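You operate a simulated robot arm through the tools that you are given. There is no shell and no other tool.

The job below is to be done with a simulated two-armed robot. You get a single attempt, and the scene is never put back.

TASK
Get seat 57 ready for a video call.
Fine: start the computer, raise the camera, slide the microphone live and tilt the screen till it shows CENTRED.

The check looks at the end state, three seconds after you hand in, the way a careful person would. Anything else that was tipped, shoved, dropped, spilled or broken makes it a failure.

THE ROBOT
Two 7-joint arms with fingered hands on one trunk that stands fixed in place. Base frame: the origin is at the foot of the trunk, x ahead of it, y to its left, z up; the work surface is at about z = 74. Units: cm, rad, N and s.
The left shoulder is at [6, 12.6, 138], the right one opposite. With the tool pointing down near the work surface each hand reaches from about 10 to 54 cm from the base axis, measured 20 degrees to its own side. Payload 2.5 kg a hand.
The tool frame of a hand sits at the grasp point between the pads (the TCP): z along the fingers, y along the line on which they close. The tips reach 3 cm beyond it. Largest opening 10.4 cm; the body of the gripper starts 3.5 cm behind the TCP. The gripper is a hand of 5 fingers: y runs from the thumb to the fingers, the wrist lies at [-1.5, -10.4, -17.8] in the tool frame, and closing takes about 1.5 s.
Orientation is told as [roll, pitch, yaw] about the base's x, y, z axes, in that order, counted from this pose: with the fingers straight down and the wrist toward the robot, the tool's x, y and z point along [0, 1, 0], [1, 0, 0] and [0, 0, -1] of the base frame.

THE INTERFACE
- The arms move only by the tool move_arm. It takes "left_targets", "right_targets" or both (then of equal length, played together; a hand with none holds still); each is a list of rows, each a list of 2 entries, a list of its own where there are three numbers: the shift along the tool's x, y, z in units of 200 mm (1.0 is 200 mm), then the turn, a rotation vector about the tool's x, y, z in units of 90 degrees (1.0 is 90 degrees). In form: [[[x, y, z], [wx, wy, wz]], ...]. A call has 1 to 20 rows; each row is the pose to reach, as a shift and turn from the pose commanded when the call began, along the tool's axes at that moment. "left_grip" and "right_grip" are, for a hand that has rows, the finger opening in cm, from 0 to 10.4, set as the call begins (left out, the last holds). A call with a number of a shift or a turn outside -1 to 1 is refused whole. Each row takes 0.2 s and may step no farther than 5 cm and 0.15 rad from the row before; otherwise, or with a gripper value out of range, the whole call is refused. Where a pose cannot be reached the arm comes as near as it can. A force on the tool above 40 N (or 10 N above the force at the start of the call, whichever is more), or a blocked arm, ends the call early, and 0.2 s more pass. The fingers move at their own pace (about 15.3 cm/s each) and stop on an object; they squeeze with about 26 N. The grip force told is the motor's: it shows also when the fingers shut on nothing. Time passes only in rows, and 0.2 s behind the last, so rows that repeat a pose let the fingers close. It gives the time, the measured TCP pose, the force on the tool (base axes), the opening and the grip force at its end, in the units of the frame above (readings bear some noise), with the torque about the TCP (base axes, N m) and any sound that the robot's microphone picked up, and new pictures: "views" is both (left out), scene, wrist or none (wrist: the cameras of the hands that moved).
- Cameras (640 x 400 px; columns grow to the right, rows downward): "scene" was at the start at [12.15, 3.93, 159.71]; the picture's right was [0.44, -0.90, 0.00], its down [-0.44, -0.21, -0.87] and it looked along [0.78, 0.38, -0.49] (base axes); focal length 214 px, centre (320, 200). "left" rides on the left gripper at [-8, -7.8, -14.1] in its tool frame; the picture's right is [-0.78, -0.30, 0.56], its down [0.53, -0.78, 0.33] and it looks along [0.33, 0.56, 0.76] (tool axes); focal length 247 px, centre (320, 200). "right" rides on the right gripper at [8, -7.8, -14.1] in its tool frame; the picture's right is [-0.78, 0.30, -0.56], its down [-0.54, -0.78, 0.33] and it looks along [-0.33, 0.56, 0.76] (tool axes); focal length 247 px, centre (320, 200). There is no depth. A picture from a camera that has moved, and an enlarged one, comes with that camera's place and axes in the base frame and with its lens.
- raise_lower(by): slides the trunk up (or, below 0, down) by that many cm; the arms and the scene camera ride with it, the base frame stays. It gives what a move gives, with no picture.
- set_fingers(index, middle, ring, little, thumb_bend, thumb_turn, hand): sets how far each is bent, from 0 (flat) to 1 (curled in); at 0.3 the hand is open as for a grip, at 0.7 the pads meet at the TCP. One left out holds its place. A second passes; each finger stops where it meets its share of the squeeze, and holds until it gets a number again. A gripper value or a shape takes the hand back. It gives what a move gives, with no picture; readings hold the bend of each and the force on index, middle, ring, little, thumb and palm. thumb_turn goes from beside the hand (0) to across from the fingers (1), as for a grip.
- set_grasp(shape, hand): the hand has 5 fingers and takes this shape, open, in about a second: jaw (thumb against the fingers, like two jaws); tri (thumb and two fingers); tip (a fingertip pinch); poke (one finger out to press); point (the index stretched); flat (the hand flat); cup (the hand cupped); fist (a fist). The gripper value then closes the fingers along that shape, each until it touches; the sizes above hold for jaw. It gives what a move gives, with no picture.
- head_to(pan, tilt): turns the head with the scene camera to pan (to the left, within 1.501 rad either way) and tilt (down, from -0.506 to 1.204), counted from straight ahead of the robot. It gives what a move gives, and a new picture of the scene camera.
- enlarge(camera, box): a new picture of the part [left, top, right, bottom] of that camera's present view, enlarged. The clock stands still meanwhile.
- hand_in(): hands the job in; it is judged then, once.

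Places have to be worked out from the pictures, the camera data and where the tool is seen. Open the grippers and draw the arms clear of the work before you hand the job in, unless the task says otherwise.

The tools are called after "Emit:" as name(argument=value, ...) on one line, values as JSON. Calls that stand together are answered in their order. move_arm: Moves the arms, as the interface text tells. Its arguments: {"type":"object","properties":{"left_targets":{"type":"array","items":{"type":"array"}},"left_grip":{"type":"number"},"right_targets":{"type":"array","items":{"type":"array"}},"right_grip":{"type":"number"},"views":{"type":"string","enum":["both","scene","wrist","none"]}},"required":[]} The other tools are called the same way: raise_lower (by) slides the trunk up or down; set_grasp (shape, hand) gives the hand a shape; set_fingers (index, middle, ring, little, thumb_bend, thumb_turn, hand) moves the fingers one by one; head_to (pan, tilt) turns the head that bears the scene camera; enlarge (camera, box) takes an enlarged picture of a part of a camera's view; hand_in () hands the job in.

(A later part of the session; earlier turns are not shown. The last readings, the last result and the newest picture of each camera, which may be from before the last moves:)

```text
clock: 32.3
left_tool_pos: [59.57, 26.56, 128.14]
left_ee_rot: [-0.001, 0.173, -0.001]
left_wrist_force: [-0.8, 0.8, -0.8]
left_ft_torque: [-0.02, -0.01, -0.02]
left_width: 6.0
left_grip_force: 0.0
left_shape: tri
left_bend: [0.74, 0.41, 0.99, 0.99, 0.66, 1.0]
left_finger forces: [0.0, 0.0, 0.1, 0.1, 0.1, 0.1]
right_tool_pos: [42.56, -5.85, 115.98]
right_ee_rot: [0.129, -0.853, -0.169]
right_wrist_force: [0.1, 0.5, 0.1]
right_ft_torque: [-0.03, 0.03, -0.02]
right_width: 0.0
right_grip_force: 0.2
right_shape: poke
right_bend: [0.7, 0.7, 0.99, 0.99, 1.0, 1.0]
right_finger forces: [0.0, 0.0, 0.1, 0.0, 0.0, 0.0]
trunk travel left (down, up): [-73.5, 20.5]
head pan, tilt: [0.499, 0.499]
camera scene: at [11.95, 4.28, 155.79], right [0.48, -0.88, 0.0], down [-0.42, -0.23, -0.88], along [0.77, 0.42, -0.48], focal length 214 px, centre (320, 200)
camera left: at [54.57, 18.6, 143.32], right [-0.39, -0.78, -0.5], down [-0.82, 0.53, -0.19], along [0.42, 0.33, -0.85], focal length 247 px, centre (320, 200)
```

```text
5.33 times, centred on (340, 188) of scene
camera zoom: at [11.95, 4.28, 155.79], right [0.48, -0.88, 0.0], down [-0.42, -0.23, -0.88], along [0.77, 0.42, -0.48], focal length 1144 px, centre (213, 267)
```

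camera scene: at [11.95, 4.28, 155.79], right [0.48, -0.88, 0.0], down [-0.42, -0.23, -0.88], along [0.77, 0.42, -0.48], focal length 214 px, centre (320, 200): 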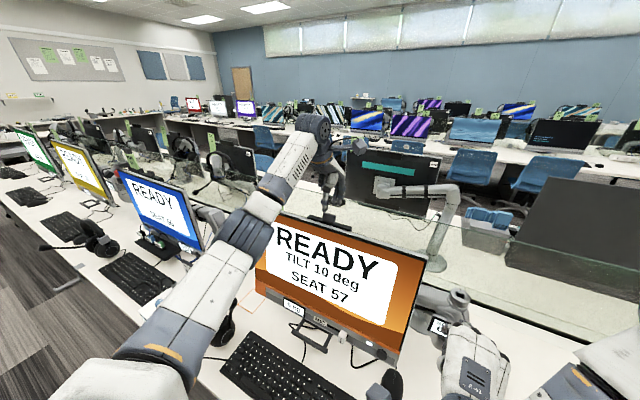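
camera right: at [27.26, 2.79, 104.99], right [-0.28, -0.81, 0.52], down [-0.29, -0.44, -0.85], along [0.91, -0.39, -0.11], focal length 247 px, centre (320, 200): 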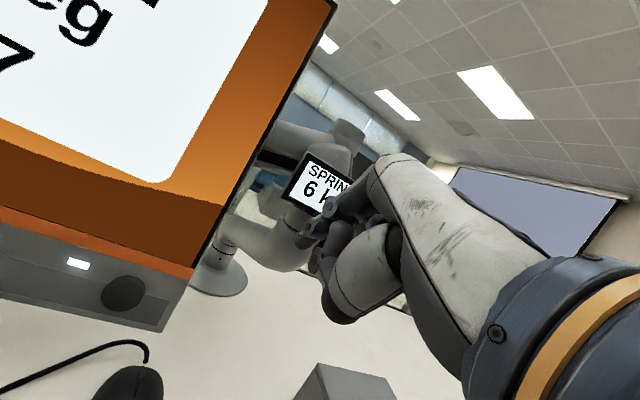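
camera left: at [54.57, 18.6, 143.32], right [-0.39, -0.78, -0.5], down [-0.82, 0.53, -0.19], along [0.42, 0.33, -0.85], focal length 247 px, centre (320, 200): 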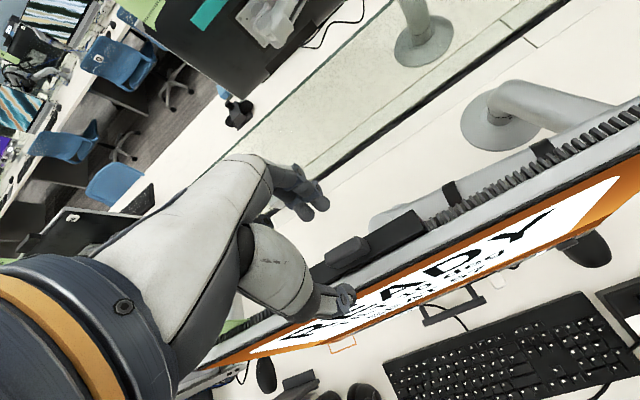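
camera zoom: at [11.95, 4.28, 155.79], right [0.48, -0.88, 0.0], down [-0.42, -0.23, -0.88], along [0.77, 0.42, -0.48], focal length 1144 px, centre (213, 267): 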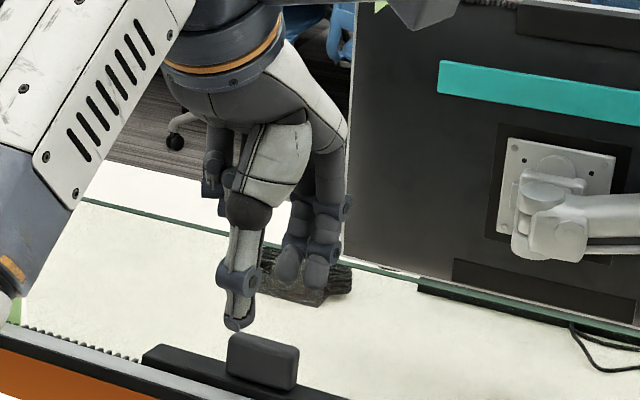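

The tab again comes out at about (59.0, 26.65, 121.7). I'll descend along the tilted axis so the pads straddle it, with the tips stopping just above the bar.

Emit:
move_arm(left_targets=[[[0.002, 0.007, 0.06], [0, 0, 0]], [[0.003, 0.013, 0.12], [0, 0, 0]], [[0.004, 0.02, 0.175], [0, 0, 0]], [[0.005, 0.025, 0.224], [0, 0, 0]]], views="both")

Emit:
enlarge(camera="left", box=[230, 140, 430, 320])

Emit:
enlarge(camera="scene", box=[280, 150, 400, 225])

```text
clock: 33.3
left_tool_pos: [59.34, 26.8, 123.51]
left_ee_rot: [0.001, 0.173, 0.0]
left_wrist_force: [-0.4, -0.3, 0.1]
left_ft_torque: [0.0, 0.02, 0.0]
left_width: 6.01
left_grip_force: 0.1
left_shape: tri
left_bend: [0.74, 0.41, 0.99, 0.99, 0.66, 1.0]
left_finger forces: [0.0, 0.0, 0.1, 0.0, 0.0, 0.0]
right_tool_pos: [42.52, -6.0, 115.88]
right_ee_rot: [0.13, -0.852, -0.169]
right_wrist_force: [-0.1, 0.4, 0.0]
right_ft_torque: [-0.01, -0.01, -0.03]
right_width: 0.02
right_grip_force: 0.1
right_shape: poke
right_bend: [0.7, 0.7, 0.99, 0.99, 1.0, 1.0]
right_finger forces: [0.1, 0.0, 0.0, 0.0, 0.0, 0.1]
trunk travel left (down, up): [-73.5, 20.5]
head pan, tilt: [0.499, 0.499]
camera scene: at [12.0, 4.29, 155.79], right [0.48, -0.88, 0.0], down [-0.42, -0.23, -0.88], along [0.77, 0.42, -0.48], focal length 214 px, centre (320, 200)
camera left: at [54.29, 18.82, 138.77], right [-0.39, -0.78, -0.5], down [-0.82, 0.53, -0.19], along [0.42, 0.33, -0.85], focal length 247 px, centre (320, 200)
```

scene: 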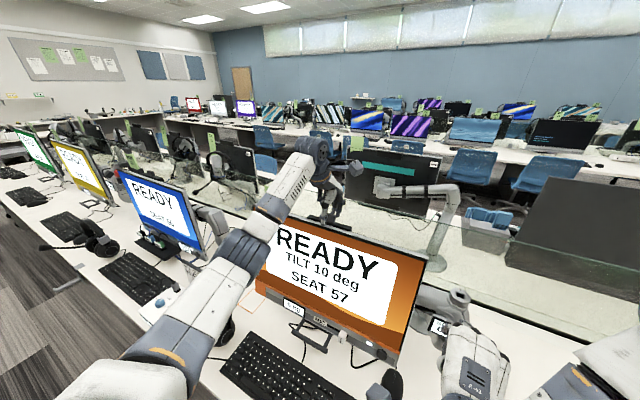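
left: 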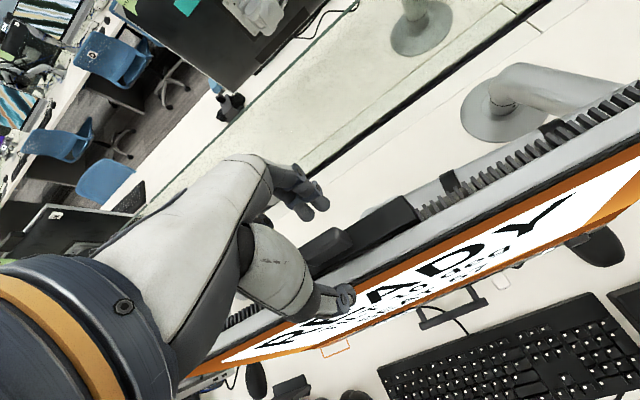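

```text
2.22 times, centred on (330, 230) of left
camera zoom: at [54.29, 18.82, 138.77], right [-0.39, -0.78, -0.5], down [-0.82, 0.53, -0.19], along [0.42, 0.33, -0.85], focal length 549 px, centre (298, 133)
```

zoom: 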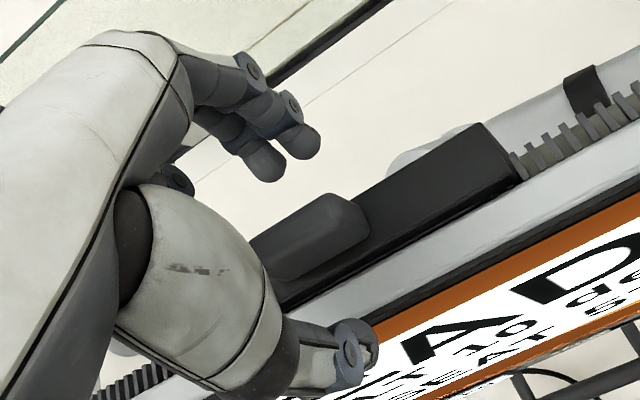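

```text
5.33 times, centred on (340, 188) of scene
camera zoom: at [12.0, 4.29, 155.79], right [0.48, -0.88, 0.0], down [-0.42, -0.23, -0.88], along [0.77, 0.42, -0.48], focal length 1144 px, centre (213, 267)
```

zoom: 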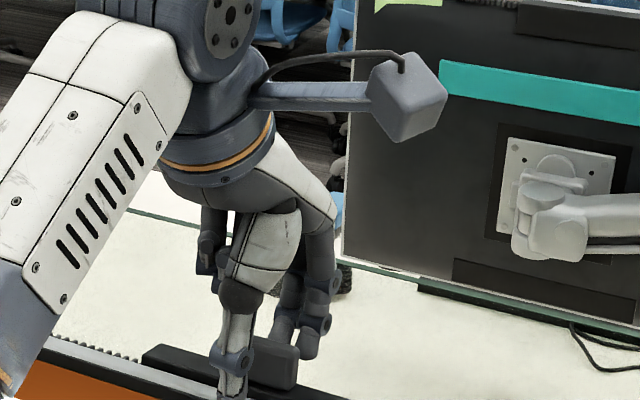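

The thumb is in front of the tab and the two fingers behind it, centred along its width. I'll close the pinch and hold still.

Emit:
move_arm(left_targets=[[[0, 0, 0], [0, 0, 0]], [[0, 0, 0], [0, 0, 0]], [[0, 0, 0], [0, 0, 0]], [[0, 0, 0], [0, 0, 0]], [[0, 0, 0], [0, 0, 0]], [[0, 0, 0], [0, 0, 0]], [[0, 0, 0], [0, 0, 0]]], left_grip=0, views="both")

Emit:
enlarge(camera="left", box=[230, 140, 430, 320])

Emit:
enlarge(camera="scene", box=[280, 150, 400, 225])

```text
clock: 34.9
left_tool_pos: [59.41, 26.88, 123.55]
left_ee_rot: [0.001, 0.176, -0.001]
left_wrist_force: [-0.8, -0.2, -1.8]
left_ft_torque: [-0.05, -0.01, -0.02]
left_width: 0.84
left_grip_force: 26.0
left_shape: tri
left_bend: [0.72, 0.65, 1.0, 1.0, 0.73, 1.0]
left_finger forces: [11.7, 11.3, 0.0, 0.1, 23.4, 0.0]
right_tool_pos: [42.61, -5.98, 115.97]
right_ee_rot: [0.129, -0.852, -0.169]
right_wrist_force: [0.5, 0.8, -0.3]
right_ft_torque: [0.0, -0.03, 0.0]
right_width: 0.0
right_grip_force: 0.1
right_shape: poke
right_bend: [0.7, 0.7, 0.99, 0.99, 1.0, 1.0]
right_finger forces: [0.1, 0.0, 0.0, 0.0, 0.1, 0.1]
trunk travel left (down, up): [-73.5, 20.5]
head pan, tilt: [0.499, 0.499]
camera scene: at [11.99, 4.29, 155.79], right [0.48, -0.88, 0.0], down [-0.42, -0.23, -0.88], along [0.77, 0.42, -0.48], focal length 214 px, centre (320, 200)
camera left: at [54.29, 18.81, 138.76], right [-0.39, -0.78, -0.5], down [-0.82, 0.53, -0.19], along [0.42, 0.33, -0.85], focal length 247 px, centre (320, 200)
```

scene: 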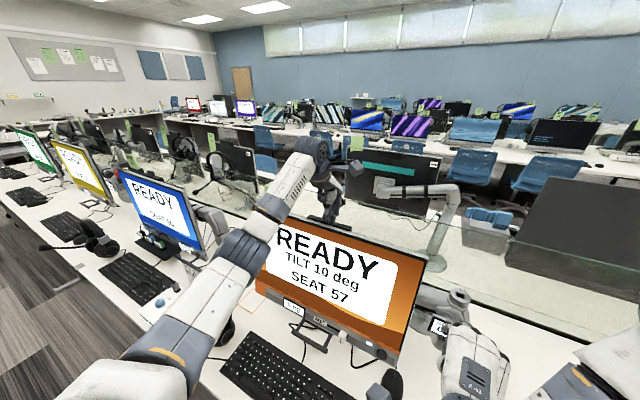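
left: 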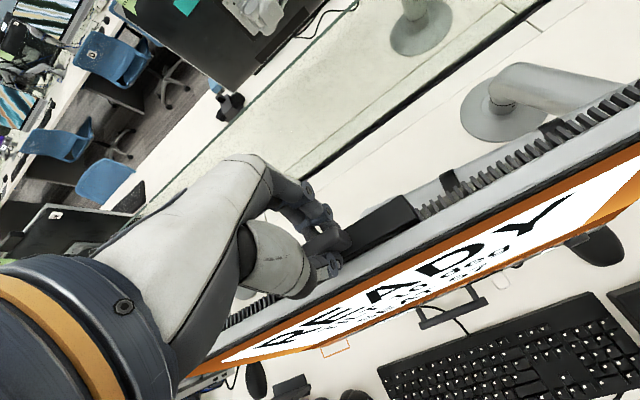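

```text
2.22 times, centred on (330, 230) of left
camera zoom: at [54.29, 18.81, 138.76], right [-0.39, -0.78, -0.5], down [-0.82, 0.53, -0.19], along [0.42, 0.33, -0.85], focal length 549 px, centre (298, 133)
```

zoom: 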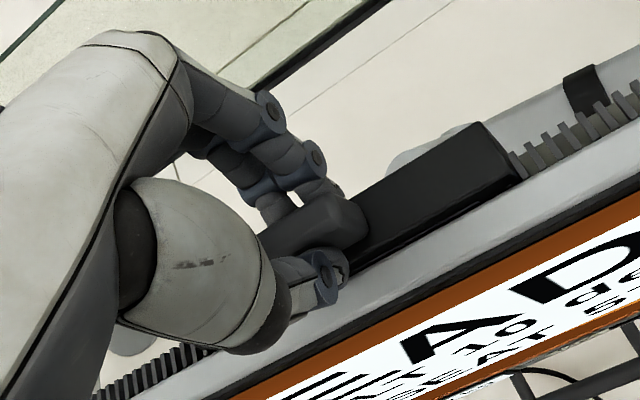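

```text
5.33 times, centred on (340, 188) of scene
camera zoom: at [11.99, 4.29, 155.79], right [0.48, -0.88, 0.0], down [-0.42, -0.23, -0.88], along [0.77, 0.42, -0.48], focal length 1144 px, centre (213, 267)
```

zoom: 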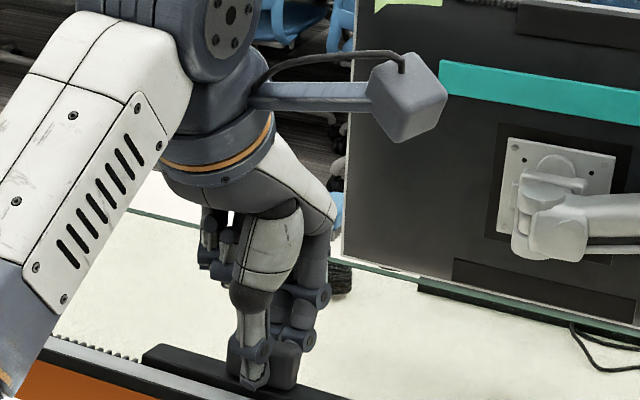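

The pinch is holding the tab with about 23 N. I'll lift along the tilted axis 2 cm in small steps and read the force.

Emit:
move_arm(left_targets=[[[0, 0, -0.02], [0, 0, 0]], [[0, 0, -0.04], [0, 0, 0]], [[0, 0, -0.06], [0, 0, 0]], [[0, 0, -0.08], [0, 0, 0]], [[0, 0, -0.1], [0, 0, 0]]], views="both")

Emit:
enlarge(camera="left", box=[230, 140, 430, 320])

Emit:
enlarge(camera="scene", box=[280, 150, 400, 225])

```text
clock: 36.1
left_tool_pos: [59.78, 26.86, 125.54]
left_ee_rot: [0.001, 0.173, 0.001]
left_wrist_force: [-2.5, -3.2, -1.8]
left_ft_torque: [-0.11, 0.05, 0.05]
left_width: 0.82
left_grip_force: 25.6
left_shape: tri
left_bend: [0.72, 0.65, 1.0, 1.0, 0.73, 1.0]
left_finger forces: [11.5, 11.2, 0.1, 0.1, 24.5, 0.0]
right_tool_pos: [42.47, -6.03, 116.1]
right_ee_rot: [0.131, -0.853, -0.168]
right_wrist_force: [-0.5, -0.6, 0.4]
right_ft_torque: [0.0, 0.02, -0.01]
right_width: 0.0
right_grip_force: 0.0
right_shape: poke
right_bend: [0.7, 0.7, 0.99, 0.99, 1.0, 1.0]
right_finger forces: [0.0, 0.1, 0.0, 0.1, 0.0, 0.1]
trunk travel left (down, up): [-73.5, 20.5]
head pan, tilt: [0.499, 0.499]
camera scene: at [11.97, 4.23, 155.79], right [0.48, -0.88, 0.0], down [-0.42, -0.23, -0.88], along [0.77, 0.42, -0.48], focal length 214 px, centre (320, 200)
camera left: at [54.66, 18.85, 140.8], right [-0.39, -0.78, -0.5], down [-0.82, 0.54, -0.19], along [0.42, 0.33, -0.85], focal length 247 px, centre (320, 200)
```

scene: 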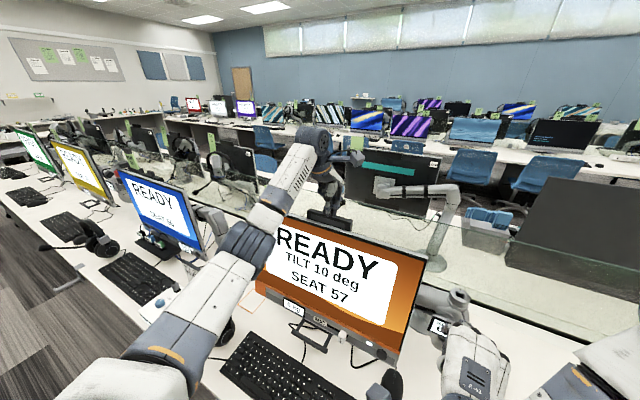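
left: 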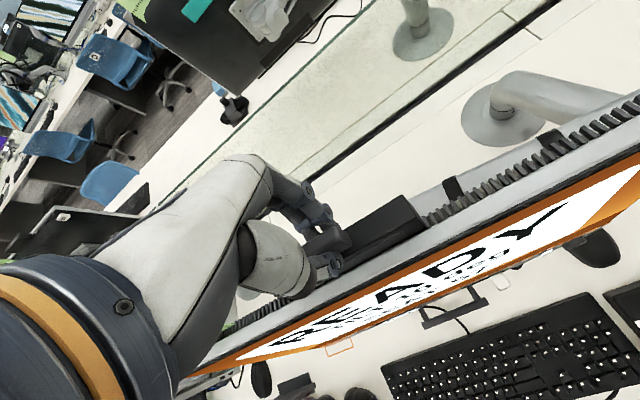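

```text
2.22 times, centred on (330, 230) of left
camera zoom: at [54.66, 18.85, 140.8], right [-0.39, -0.78, -0.5], down [-0.82, 0.54, -0.19], along [0.42, 0.33, -0.85], focal length 549 px, centre (298, 133)
```

zoom: 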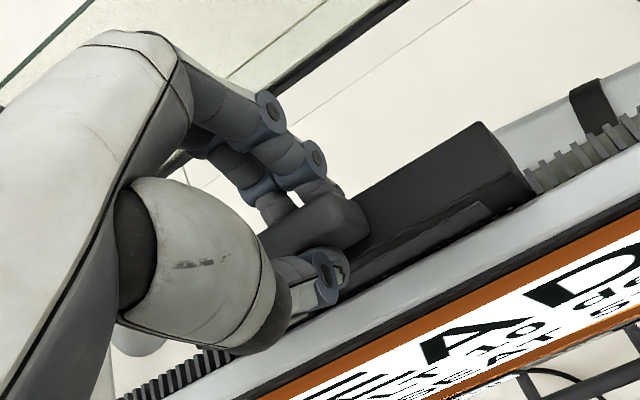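

```text
5.33 times, centred on (340, 188) of scene
camera zoom: at [11.97, 4.23, 155.79], right [0.48, -0.88, 0.0], down [-0.42, -0.23, -0.88], along [0.77, 0.42, -0.48], focal length 1144 px, centre (213, 267)
```

zoom: 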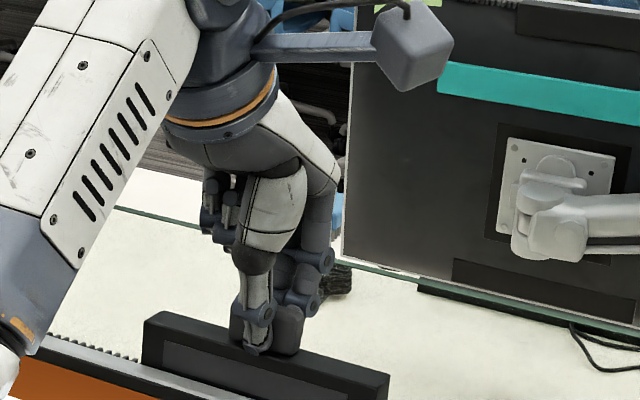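

The whole dark bar is rising out of the screen, with its front face appearing and only a few newtons of force. I'll keep lifting in small steps.

Emit:
move_arm(left_targets=[[[0, 0, -0.02], [0, 0, 0]], [[0, 0, -0.04], [0, 0, 0]], [[0, 0, -0.06], [0, 0, 0]], [[0, 0, -0.08], [0, 0, 0]], [[0, 0, -0.1], [0, 0, 0]]], views="none")

Emit:
enlarge(camera="scene", box=[280, 150, 400, 225])

```text
clock: 37.3
left_tool_pos: [60.25, 26.83, 127.76]
left_ee_rot: [0.0, 0.171, 0.0]
left_wrist_force: [-4.5, -3.6, -2.8]
left_ft_torque: [-0.1, 0.06, 0.0]
left_width: 0.82
left_grip_force: 25.9
left_shape: tri
left_bend: [0.72, 0.66, 1.0, 1.0, 0.73, 1.0]
left_finger forces: [11.1, 10.9, 0.0, 0.1, 25.6, 0.0]
right_tool_pos: [42.34, -6.04, 115.97]
right_ee_rot: [0.13, -0.852, -0.168]
right_wrist_force: [-0.1, 0.1, 0.2]
right_ft_torque: [0.02, 0.0, 0.0]
right_width: 0.0
right_grip_force: 0.1
right_shape: poke
right_bend: [0.7, 0.7, 0.99, 0.99, 1.0, 1.0]
right_finger forces: [0.0, 0.0, 0.0, 0.0, 0.0, 0.0]
trunk travel left (down, up): [-73.5, 20.5]
head pan, tilt: [0.499, 0.499]
```

```text
5.33 times, centred on (340, 188) of scene
camera zoom: at [11.94, 4.23, 155.8], right [0.48, -0.88, 0.0], down [-0.42, -0.23, -0.88], along [0.77, 0.42, -0.48], focal length 1144 px, centre (213, 267)
```

zoom: 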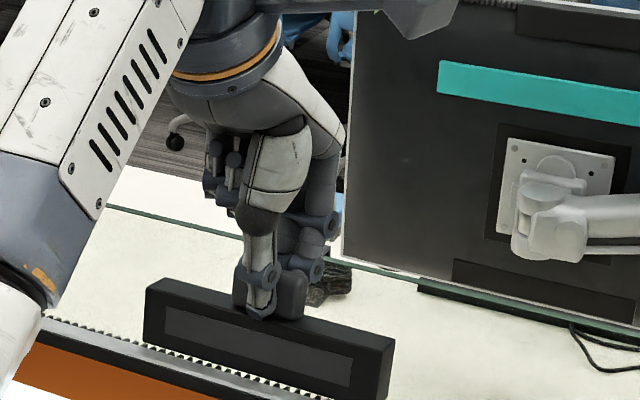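

The bar is about 4 cm up, and its panel is fully visible. Forces are still small, so I'll keep lifting slowly until I feel the upper stop.

Emit:
move_arm(left_targets=[[[0, 0, -0.015], [0, 0, 0]], [[0, 0, -0.03], [0, 0, 0]], [[0, 0, -0.045], [0, 0, 0]], [[0, 0, -0.06], [0, 0, 0]]], views="none")

Emit:
enlarge(camera="scene", box=[280, 150, 400, 225])

```text
clock: 38.3
left_tool_pos: [60.37, 26.85, 128.78]
left_ee_rot: [-0.001, 0.174, 0.0]
left_wrist_force: [-3.2, -3.5, -4.6]
left_ft_torque: [-0.08, 0.1, -0.01]
left_width: 0.83
left_grip_force: 25.7
left_shape: tri
left_bend: [0.72, 0.65, 1.0, 1.0, 0.73, 1.0]
left_finger forces: [11.4, 10.9, 0.0, 0.0, 25.1, 0.0]
right_tool_pos: [42.64, -5.99, 115.94]
right_ee_rot: [0.129, -0.851, -0.17]
right_wrist_force: [-0.2, 0.6, 0.3]
right_ft_torque: [-0.01, -0.02, -0.03]
right_width: 0.0
right_grip_force: 0.1
right_shape: poke
right_bend: [0.7, 0.7, 0.99, 0.99, 1.0, 1.0]
right_finger forces: [0.0, 0.0, 0.0, 0.0, 0.0, 0.1]
trunk travel left (down, up): [-73.5, 20.5]
head pan, tilt: [0.499, 0.499]
```

```text
5.33 times, centred on (340, 188) of scene
camera zoom: at [11.95, 4.24, 155.79], right [0.48, -0.88, 0.0], down [-0.42, -0.23, -0.88], along [0.77, 0.42, -0.48], focal length 1144 px, centre (213, 267)
```

zoom: 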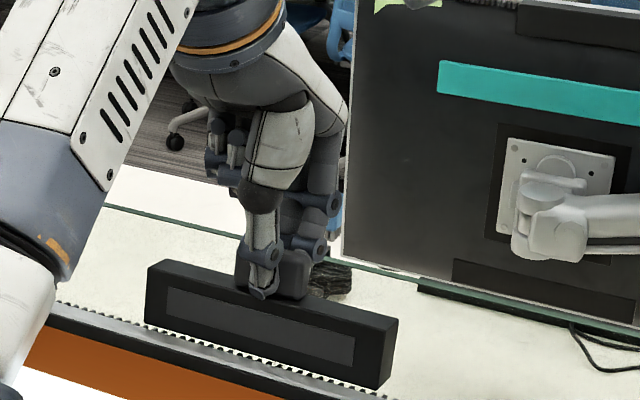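

The bar is now about 5 cm up and a gap seems to be opening under it. I need to see whether it's still guided by stems or coming free, so I'll look from the wrist camera.

Emit:
enlarge(camera="left", box=[230, 140, 470, 320])

Emit:
enlarge(camera="scene", box=[300, 190, 370, 234])

Emit:
enlarge(camera="right", box=[0, 0, 320, 200])

```text
2.22 times, centred on (350, 230) of left
camera zoom: at [55.21, 18.85, 143.95], right [-0.39, -0.78, -0.5], down [-0.82, 0.54, -0.19], along [0.42, 0.33, -0.85], focal length 549 px, centre (253, 133)
```

zoom: 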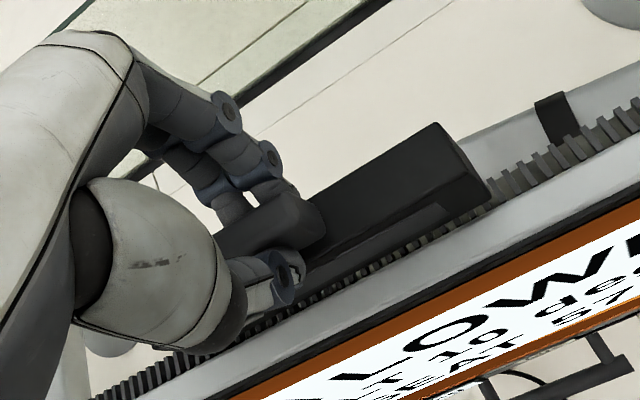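

```text
9.09 times, centred on (335, 212) of scene
camera zoom: at [11.95, 4.24, 155.79], right [0.48, -0.88, 0.0], down [-0.42, -0.23, -0.88], along [0.77, 0.42, -0.48], focal length 1950 px, centre (184, 91)
```

zoom: 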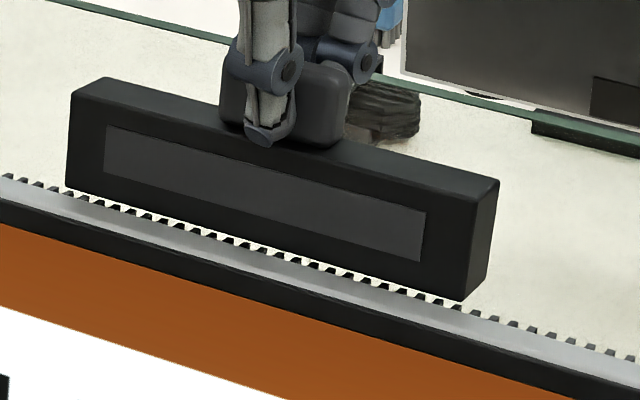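

```text
2.00 times, centred on (160, 100) of right
camera zoom: at [27.26, 2.79, 119.95], right [-0.28, -0.81, 0.52], down [-0.29, -0.44, -0.85], along [0.91, -0.39, -0.11], focal length 494 px, centre (640, 400)
```

zoom: 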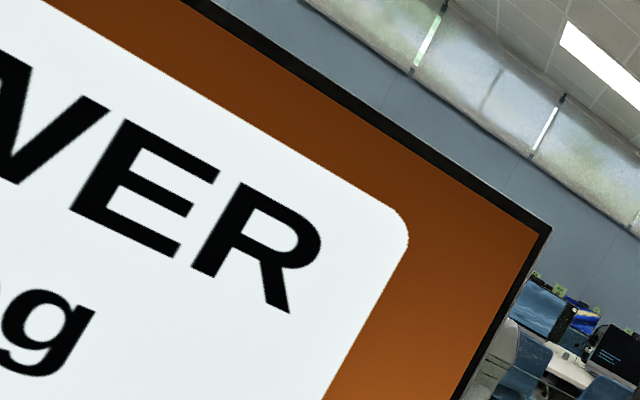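

The screen text has changed, with "LOWER" partly visible, so the computer has registered the camera as up. I'll read the screen.

Emit:
enlarge(camera="scene", box=[220, 190, 450, 350])

```text
2.50 times, centred on (335, 270) of scene
camera zoom: at [11.95, 4.24, 155.79], right [0.48, -0.88, 0.0], down [-0.42, -0.23, -0.88], along [0.77, 0.42, -0.48], focal length 536 px, centre (282, 25)
```

zoom: 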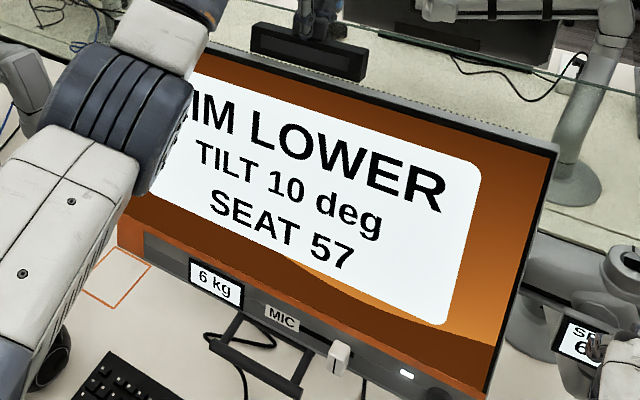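

The screen now says "AIM LOWER, TILT 10 deg", so the camera counts as up. For margin I'll lift a little more, gently, to see whether it reaches an upper stop.

Emit:
move_arm(left_targets=[[[0, 0, -0.01], [0, 0, 0]], [[0, 0, -0.02], [0, 0, 0]], [[0, 0, -0.03], [0, 0, 0]]], views="none")

Emit:
enlarge(camera="scene", box=[300, 180, 370, 224])

```text
clock: 39.1
left_tool_pos: [60.52, 26.96, 129.27]
left_ee_rot: [0.0, 0.173, 0.0]
left_wrist_force: [-2.7, -3.2, -4.8]
left_ft_torque: [-0.07, 0.11, -0.03]
left_width: 0.82
left_grip_force: 26.0
left_shape: tri
left_bend: [0.72, 0.65, 1.0, 1.0, 0.73, 1.0]
left_finger forces: [11.4, 11.3, 0.0, 0.0, 24.7, 0.0]
right_tool_pos: [42.45, -6.0, 115.97]
right_ee_rot: [0.131, -0.851, -0.169]
right_wrist_force: [-0.3, -0.2, -1.4]
right_ft_torque: [0.01, -0.03, -0.02]
right_width: 0.0
right_grip_force: 0.1
right_shape: poke
right_bend: [0.7, 0.7, 0.99, 0.99, 1.0, 1.0]
right_finger forces: [0.0, 0.0, 0.0, 0.0, 0.0, 0.0]
trunk travel left (down, up): [-73.5, 20.5]
head pan, tilt: [0.499, 0.499]
```

```text
9.09 times, centred on (335, 202) of scene
camera zoom: at [11.99, 4.24, 155.79], right [0.48, -0.88, 0.0], down [-0.42, -0.23, -0.88], along [0.77, 0.42, -0.48], focal length 1950 px, centre (184, 182)
```

zoom: 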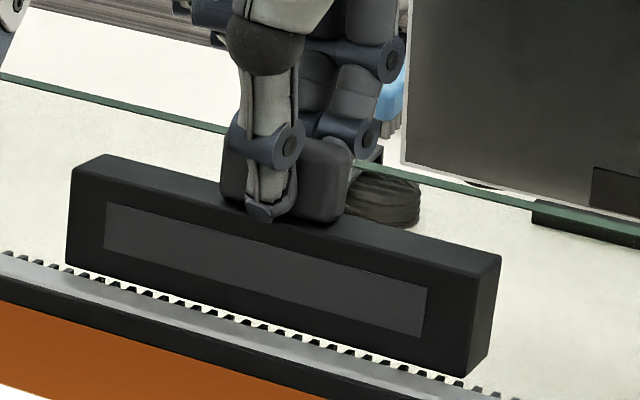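

Comparing the two zooms, the screen rim seems to have shifted up slightly too. That would mean the bar has reached its stop and I'm beginning to lift the spring-balanced monitor. I'll measure the bezel now, before doing anything else.

Emit:
enlarge(camera="scene", box=[340, 320, 420, 370])

Emit:
enlarge(camera="scene", box=[230, 190, 450, 350])

```text
8.00 times, centred on (380, 345) of scene
camera zoom: at [11.99, 4.24, 155.79], right [0.48, -0.88, 0.0], down [-0.42, -0.23, -0.88], along [0.77, 0.42, -0.48], focal length 1716 px, centre (-160, -960)
```

zoom: 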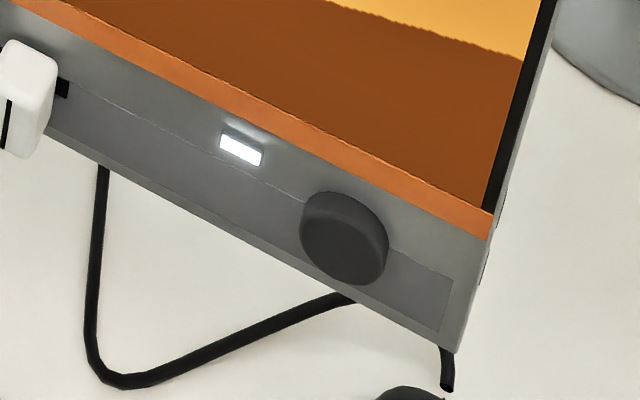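

```text
2.50 times, centred on (340, 270) of scene
camera zoom: at [11.99, 4.24, 155.79], right [0.48, -0.88, 0.0], down [-0.42, -0.23, -0.88], along [0.77, 0.42, -0.48], focal length 536 px, centre (270, 25)
```

zoom: 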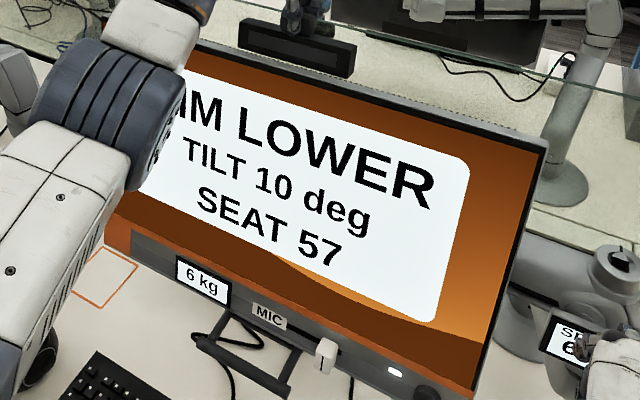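

The knob now projects a bit higher than before (about 1–2 cm), so the bar is at its stop and the balanced arm has started to rise. I'll stop lifting and release the tab gently, then see where everything settles.

Emit:
move_arm(left_targets=[[[0, 0, 0], [0, 0, 0]], [[0, 0, 0], [0, 0, 0]], [[0, 0, 0], [0, 0, 0]], [[0, 0, 0], [0, 0, 0]]], left_grip=6, views="none")

Emit:
enlarge(camera="scene", box=[300, 180, 370, 224])

Emit:
enlarge(camera="scene", box=[340, 320, 420, 370])

```text
clock: 40.1
left_tool_pos: [60.44, 27.0, 129.23]
left_ee_rot: [0.002, 0.173, -0.001]
left_wrist_force: [0.4, -0.2, 0.0]
left_ft_torque: [0.01, 0.01, 0.0]
left_width: 5.96
left_grip_force: 0.1
left_shape: tri
left_bend: [0.74, 0.42, 0.99, 0.99, 0.66, 1.0]
left_finger forces: [0.1, 0.1, 0.1, 0.1, 0.1, 0.1]
right_tool_pos: [42.45, -5.99, 115.96]
right_ee_rot: [0.129, -0.852, -0.169]
right_wrist_force: [-0.3, 0.6, 0.5]
right_ft_torque: [0.0, 0.01, -0.03]
right_width: 0.0
right_grip_force: 0.0
right_shape: poke
right_bend: [0.7, 0.7, 0.99, 0.99, 1.0, 1.0]
right_finger forces: [0.0, 0.0, 0.0, 0.0, 0.0, 0.1]
trunk travel left (down, up): [-73.5, 20.5]
head pan, tilt: [0.499, 0.499]
```

```text
9.09 times, centred on (335, 202) of scene
camera zoom: at [11.99, 4.28, 155.79], right [0.48, -0.88, 0.0], down [-0.42, -0.23, -0.88], along [0.77, 0.42, -0.48], focal length 1950 px, centre (184, 182)
```

zoom: 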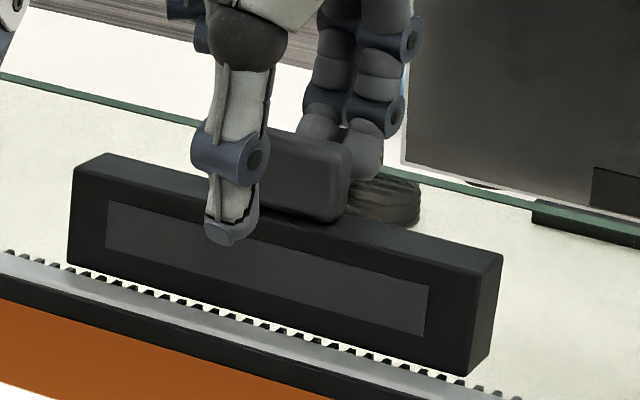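

```text
8.00 times, centred on (380, 345) of scene
camera zoom: at [11.99, 4.28, 155.79], right [0.48, -0.88, 0.0], down [-0.42, -0.23, -0.88], along [0.77, 0.42, -0.48], focal length 1716 px, centre (-160, -960)
```

zoom: 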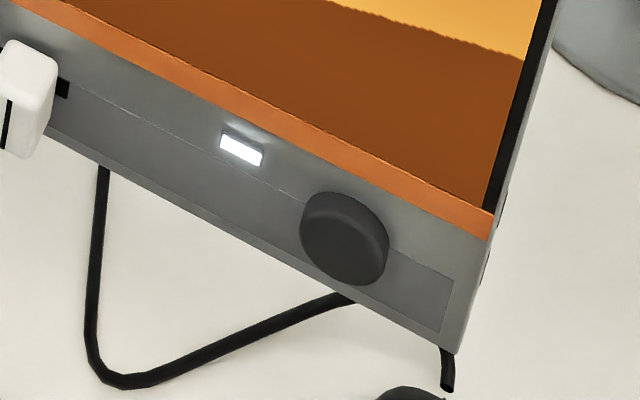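

The camera bar stayed up and the monitor held position after release. I'll lift the left hand straight off the tab and bring it back in front of the screen, high up.

Emit:
move_arm(left_targets=[[[0, 0, -0.15], [0, 0, 0]], [[0, 0, -0.3], [0, 0, 0]], [[0, -0.05, -0.45], [0, 0, 0]], [[0, -0.24, -0.44], [-0.022, 0, 0]], [[0, -0.43, -0.41], [-0.044, 0, 0]], [[0, -0.62, -0.37], [-0.066, 0, 0]], [[0, -0.81, -0.33], [-0.088, 0, 0]], [[0, -0.99, -0.3], [-0.111, 0, 0]]], views="both")

Emit:
enlarge(camera="left", box=[220, 60, 540, 260])

Emit:
enlarge(camera="scene", box=[230, 190, 450, 350])

```text
clock: 41.9
left_tool_pos: [41.98, 26.93, 138.51]
left_ee_rot: [0.0, -0.001, -0.001]
left_wrist_force: [-0.6, -0.4, 0.4]
left_ft_torque: [0.01, 0.0, 0.03]
left_width: 5.97
left_grip_force: 0.1
left_shape: tri
left_bend: [0.74, 0.41, 0.99, 0.99, 0.66, 1.0]
left_finger forces: [0.0, 0.0, 0.1, 0.1, 0.0, 0.0]
left hand out of reach, approached as far as the arm can: row 3
right_tool_pos: [42.46, -5.89, 115.96]
right_ee_rot: [0.129, -0.853, -0.169]
right_wrist_force: [0.5, -0.1, -0.2]
right_ft_torque: [0.03, 0.03, -0.02]
right_width: 0.0
right_grip_force: 0.1
right_shape: poke
right_bend: [0.7, 0.7, 0.99, 0.99, 1.0, 1.0]
right_finger forces: [0.0, 0.0, 0.0, 0.0, 0.0, 0.1]
trunk travel left (down, up): [-73.5, 20.5]
head pan, tilt: [0.499, 0.499]
camera scene: at [11.91, 4.29, 155.79], right [0.48, -0.88, 0.0], down [-0.42, -0.23, -0.88], along [0.77, 0.42, -0.48], focal length 214 px, centre (320, 200)
camera left: at [34.29, 18.86, 152.57], right [-0.3, -0.78, -0.56], down [-0.78, 0.53, -0.33], along [0.56, 0.33, -0.76], focal length 247 px, centre (320, 200)
```

scene: 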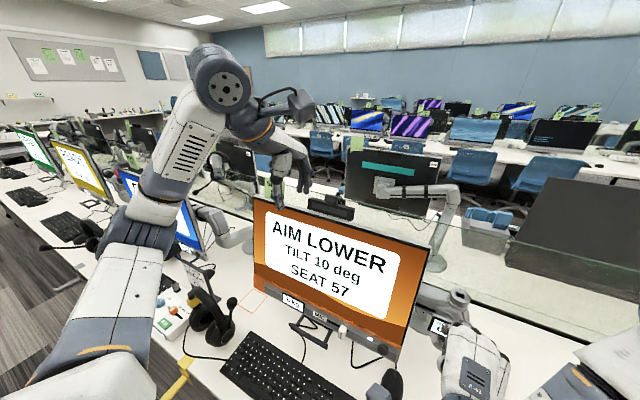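
left: 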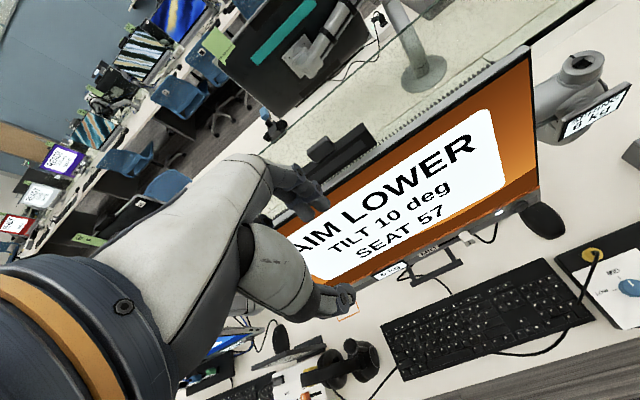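

```text
2.00 times, centred on (380, 160) of left
camera zoom: at [34.29, 18.86, 152.57], right [-0.3, -0.78, -0.56], down [-0.78, 0.53, -0.33], along [0.56, 0.33, -0.76], focal length 494 px, centre (200, 280)
```

zoom: 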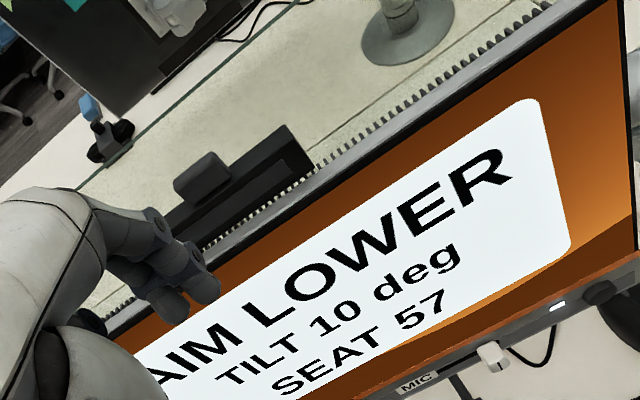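

```text
2.50 times, centred on (340, 270) of scene
camera zoom: at [11.91, 4.29, 155.79], right [0.48, -0.88, 0.0], down [-0.42, -0.23, -0.88], along [0.77, 0.42, -0.48], focal length 536 px, centre (270, 25)
```

zoom: 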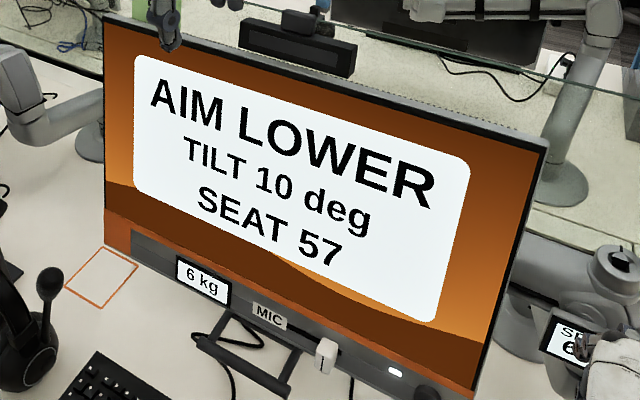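

The screen reads "AIM LOWER, TILT 10 deg", so I need to tip the top toward the robot by pushing the bottom handle away. I'll lower the trunk again and bring the left hand, pitched forward, down toward the handle.

Emit:
raise_lower(by=-15)

Emit:
move_arm(left_targets=[[[0, 0, 0.11], [-0.0695, 0, 0]], [[0, 0, 0.22], [-0.139, 0, 0]], [[0, 0, 0.33], [-0.2085, 0, 0]], [[0, 0, 0.44], [-0.278, 0, 0]], [[0, -0.01, 0.55], [-0.3475, 0, 0]], [[-0.01, -0.02, 0.66], [-0.417, 0, 0]], [[-0.02, -0.03, 0.77], [-0.4865, 0, 0]], [[-0.025, -0.05, 0.88], [-0.556, 0, 0]]], views="both")

```text
clock: 43.6
left_tool_pos: [42.08, 26.88, 123.66]
left_ee_rot: [0.0, 0.0, 0.0]
left_wrist_force: [0.8, 0.4, 0.4]
left_ft_torque: [-0.03, 0.01, -0.01]
left_width: 5.98
left_grip_force: 0.0
left_shape: tri
left_bend: [0.74, 0.41, 0.99, 0.99, 0.66, 1.0]
left_finger forces: [0.0, 0.0, 0.0, 0.0, 0.0, 0.0]
right_tool_pos: [42.46, -5.98, 100.96]
right_ee_rot: [0.129, -0.853, -0.171]
right_wrist_force: [1.0, 0.0, 0.5]
right_ft_torque: [0.0, -0.02, -0.01]
right_width: 0.0
right_grip_force: 0.0
right_shape: poke
right_bend: [0.7, 0.7, 0.99, 0.99, 1.0, 1.0]
right_finger forces: [0.1, 0.0, 0.0, 0.0, 0.0, 0.1]
trunk travel left (down, up): [-58.5, 35.5]
head pan, tilt: [0.499, 0.499]
```

```text
clock: 45.4
left_tool_pos: [41.34, 26.56, 105.68]
left_ee_rot: [-0.005, -0.874, 0.001]
left_wrist_force: [-0.6, -0.6, -0.4]
left_ft_torque: [-0.02, 0.02, 0.02]
left_width: 5.97
left_grip_force: 0.0
left_shape: tri
left_bend: [0.74, 0.41, 0.99, 0.99, 0.66, 1.0]
left_finger forces: [0.0, 0.0, 0.0, 0.0, 0.0, 0.1]
left hand out of reach, approached as far as the arm can: row 6, 7
right_tool_pos: [42.61, -6.02, 100.98]
right_ee_rot: [0.128, -0.853, -0.17]
right_wrist_force: [0.3, -0.6, 0.9]
right_ft_torque: [-0.03, -0.01, -0.01]
right_width: 0.0
right_grip_force: 0.0
right_shape: poke
right_bend: [0.7, 0.7, 0.99, 0.99, 1.0, 1.0]
right_finger forces: [0.1, 0.0, 0.1, 0.1, 0.0, 0.0]
trunk travel left (down, up): [-58.5, 35.5]
head pan, tilt: [0.499, 0.499]
camera scene: at [11.99, 4.29, 140.79], right [0.48, -0.88, 0.0], down [-0.42, -0.23, -0.88], along [0.77, 0.42, -0.48], focal length 214 px, centre (320, 200)
camera left: at [25.54, 18.51, 108.82], right [0.24, -0.78, -0.58], down [-0.24, 0.53, -0.81], along [0.94, 0.33, -0.06], focal length 247 px, centre (320, 200)
```

scene: 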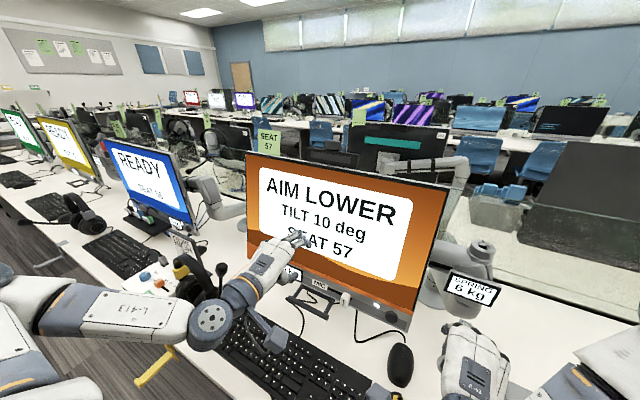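
left: 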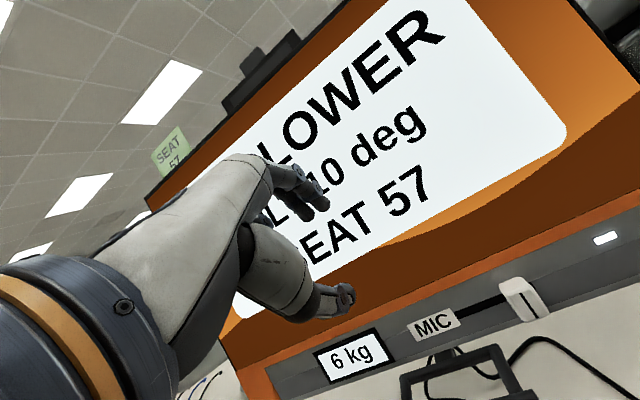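

The monitor sits about 2.5 cm higher than at the start, according to the same labels in the left view. I plan to restore that through the handle. First I'll lower the hand to get a clear look at the handle.

Emit:
move_arm(left_targets=[[[0, -0.16, 0.085], [0, 0, 0]], [[0, -0.32, 0.17], [0, 0, 0]], [[0, -0.4845, 0.2545], [0, 0, 0]]], views="both")

Emit:
enlarge(camera="left", box=[260, 220, 500, 370])

Emit:
enlarge(camera="scene", box=[250, 250, 410, 350])

```text
clock: 46.2
left_tool_pos: [38.75, 26.3, 95.11]
left_ee_rot: [0.0, -0.874, 0.001]
left_wrist_force: [-0.8, -0.7, -0.3]
left_ft_torque: [0.0, 0.01, 0.01]
left_width: 6.0
left_grip_force: 0.0
left_shape: tri
left_bend: [0.74, 0.41, 0.99, 0.99, 0.66, 1.0]
left_finger forces: [0.0, 0.0, 0.0, 0.1, 0.0, 0.1]
right_tool_pos: [42.48, -5.97, 100.87]
right_ee_rot: [0.131, -0.851, -0.168]
right_wrist_force: [0.5, 0.6, -0.3]
right_ft_torque: [-0.01, -0.01, -0.02]
right_width: 0.0
right_grip_force: 0.0
right_shape: poke
right_bend: [0.7, 0.7, 0.99, 0.99, 1.0, 1.0]
right_finger forces: [0.0, 0.0, 0.1, 0.0, 0.0, 0.0]
trunk travel left (down, up): [-58.5, 35.5]
head pan, tilt: [0.499, 0.499]
camera scene: at [11.99, 4.3, 140.79], right [0.48, -0.88, 0.0], down [-0.42, -0.23, -0.88], along [0.77, 0.42, -0.48], focal length 214 px, centre (320, 200)
camera left: at [23.05, 18.31, 98.21], right [0.24, -0.78, -0.58], down [-0.24, 0.53, -0.81], along [0.94, 0.33, -0.06], focal length 247 px, centre (320, 200)
```

scene: 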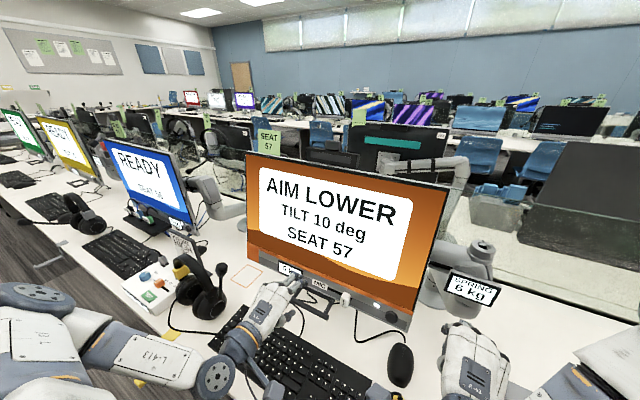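
left: 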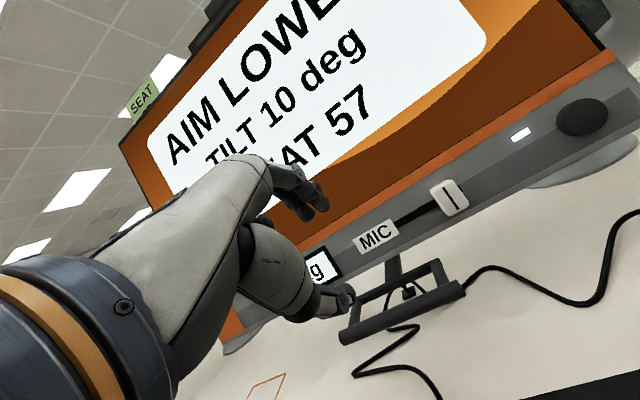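

```text
2.67 times, centred on (380, 295) of left
camera zoom: at [23.05, 18.31, 98.21], right [0.24, -0.78, -0.58], down [-0.24, 0.53, -0.81], along [0.94, 0.33, -0.06], focal length 659 px, centre (160, -53)
```

zoom: 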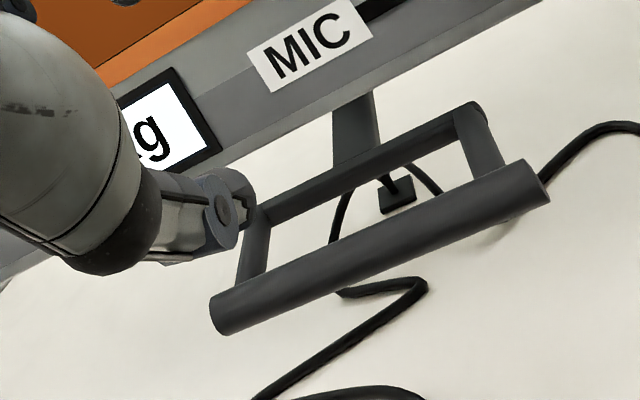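

```text
4.00 times, centred on (330, 300) of scene
camera zoom: at [11.99, 4.3, 140.79], right [0.48, -0.88, 0.0], down [-0.42, -0.23, -0.88], along [0.77, 0.42, -0.48], focal length 858 px, centre (280, -200)
```

zoom: 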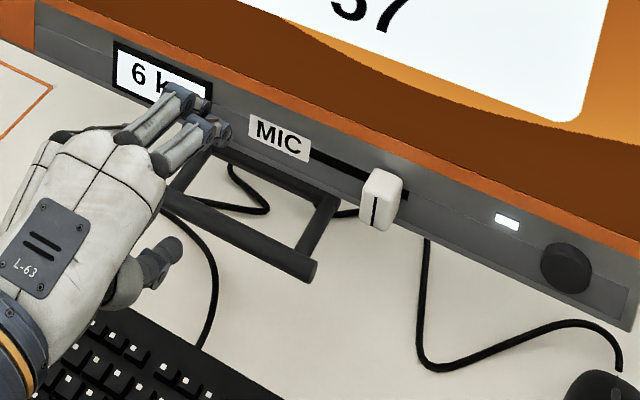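

The handle's outer bar works out to x≈45.4, z≈82.8, y from 20.3 to 33.5, with an inner bar about 4 cm behind it. I'll narrow the fingers to 3 cm and move to a pre-grasp point about 5 cm before the bar along the finger direction.

Emit:
move_arm(left_targets=[[[0.01, -0.09, 0.115], [0, 0, 0]], [[0.02, -0.18, 0.23], [0, 0, 0]], [[0.03, -0.26, 0.3445], [0, 0, 0]], [[0.03, -0.26, 0.3445], [0, 0, 0]]], left_grip=3.2, views="both")

Emit:
enlarge(camera="left", box=[240, 150, 480, 300])

Emit:
enlarge(camera="scene", box=[250, 250, 410, 350])

```text
clock: 47.2
left_tool_pos: [40.73, 26.99, 86.71]
left_ee_rot: [0.0, -0.874, 0.0]
left_wrist_force: [0.1, 0.0, 1.1]
left_ft_torque: [-0.02, 0.02, -0.03]
left_width: 3.25
left_grip_force: 0.1
left_shape: tri
left_bend: [0.74, 0.53, 0.99, 0.99, 0.74, 1.0]
left_finger forces: [0.0, 0.1, 0.1, 0.1, 0.1, 0.0]
right_tool_pos: [42.47, -5.99, 100.85]
right_ee_rot: [0.129, -0.852, -0.17]
right_wrist_force: [0.1, 0.7, 0.5]
right_ft_torque: [0.0, -0.02, -0.01]
right_width: 0.0
right_grip_force: 0.2
right_shape: poke
right_bend: [0.7, 0.7, 0.99, 0.99, 1.0, 1.0]
right_finger forces: [0.0, 0.1, 0.0, 0.0, 0.1, 0.0]
trunk travel left (down, up): [-58.5, 35.5]
head pan, tilt: [0.499, 0.499]
camera scene: at [11.99, 4.28, 140.79], right [0.48, -0.88, 0.0], down [-0.42, -0.23, -0.88], along [0.77, 0.42, -0.48], focal length 214 px, centre (320, 200)
camera left: at [24.91, 18.98, 89.87], right [0.24, -0.78, -0.58], down [-0.24, 0.53, -0.81], along [0.94, 0.33, -0.06], focal length 247 px, centre (320, 200)
```

scene: 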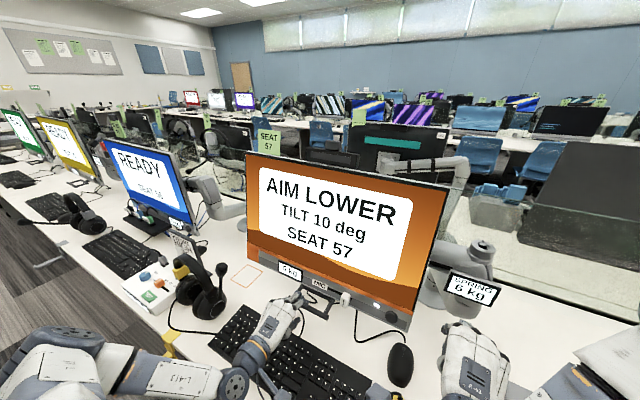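
left: 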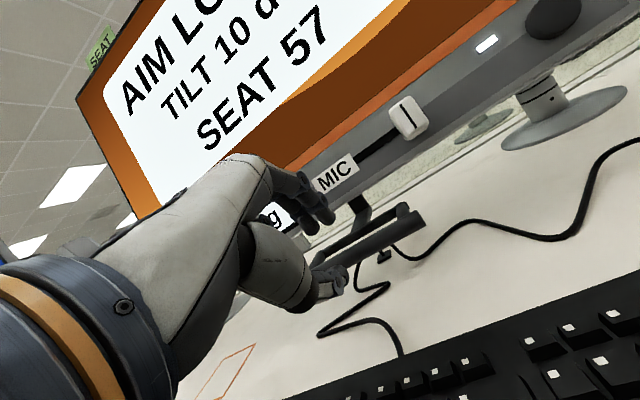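

```text
2.67 times, centred on (360, 225) of left
camera zoom: at [24.91, 18.98, 89.87], right [0.24, -0.78, -0.58], down [-0.24, 0.53, -0.81], along [0.94, 0.33, -0.06], focal length 659 px, centre (213, 133)
```

zoom: 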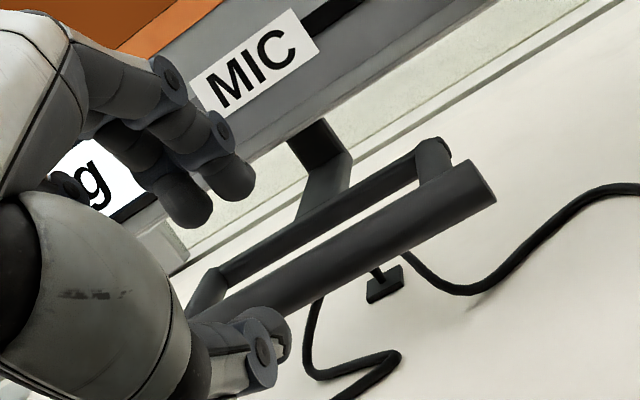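

```text
4.00 times, centred on (330, 300) of scene
camera zoom: at [11.99, 4.28, 140.79], right [0.48, -0.88, 0.0], down [-0.42, -0.23, -0.88], along [0.77, 0.42, -0.48], focal length 858 px, centre (280, -200)
```

zoom: 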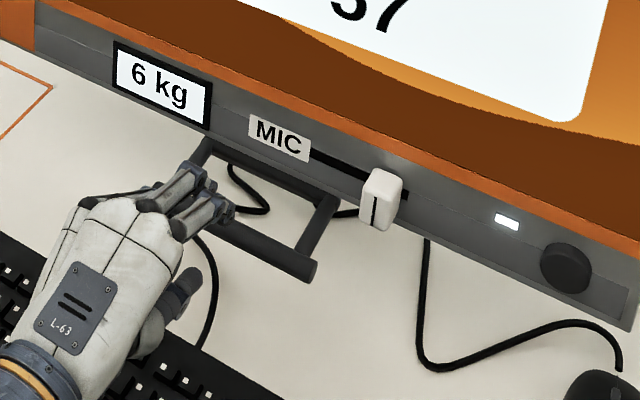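

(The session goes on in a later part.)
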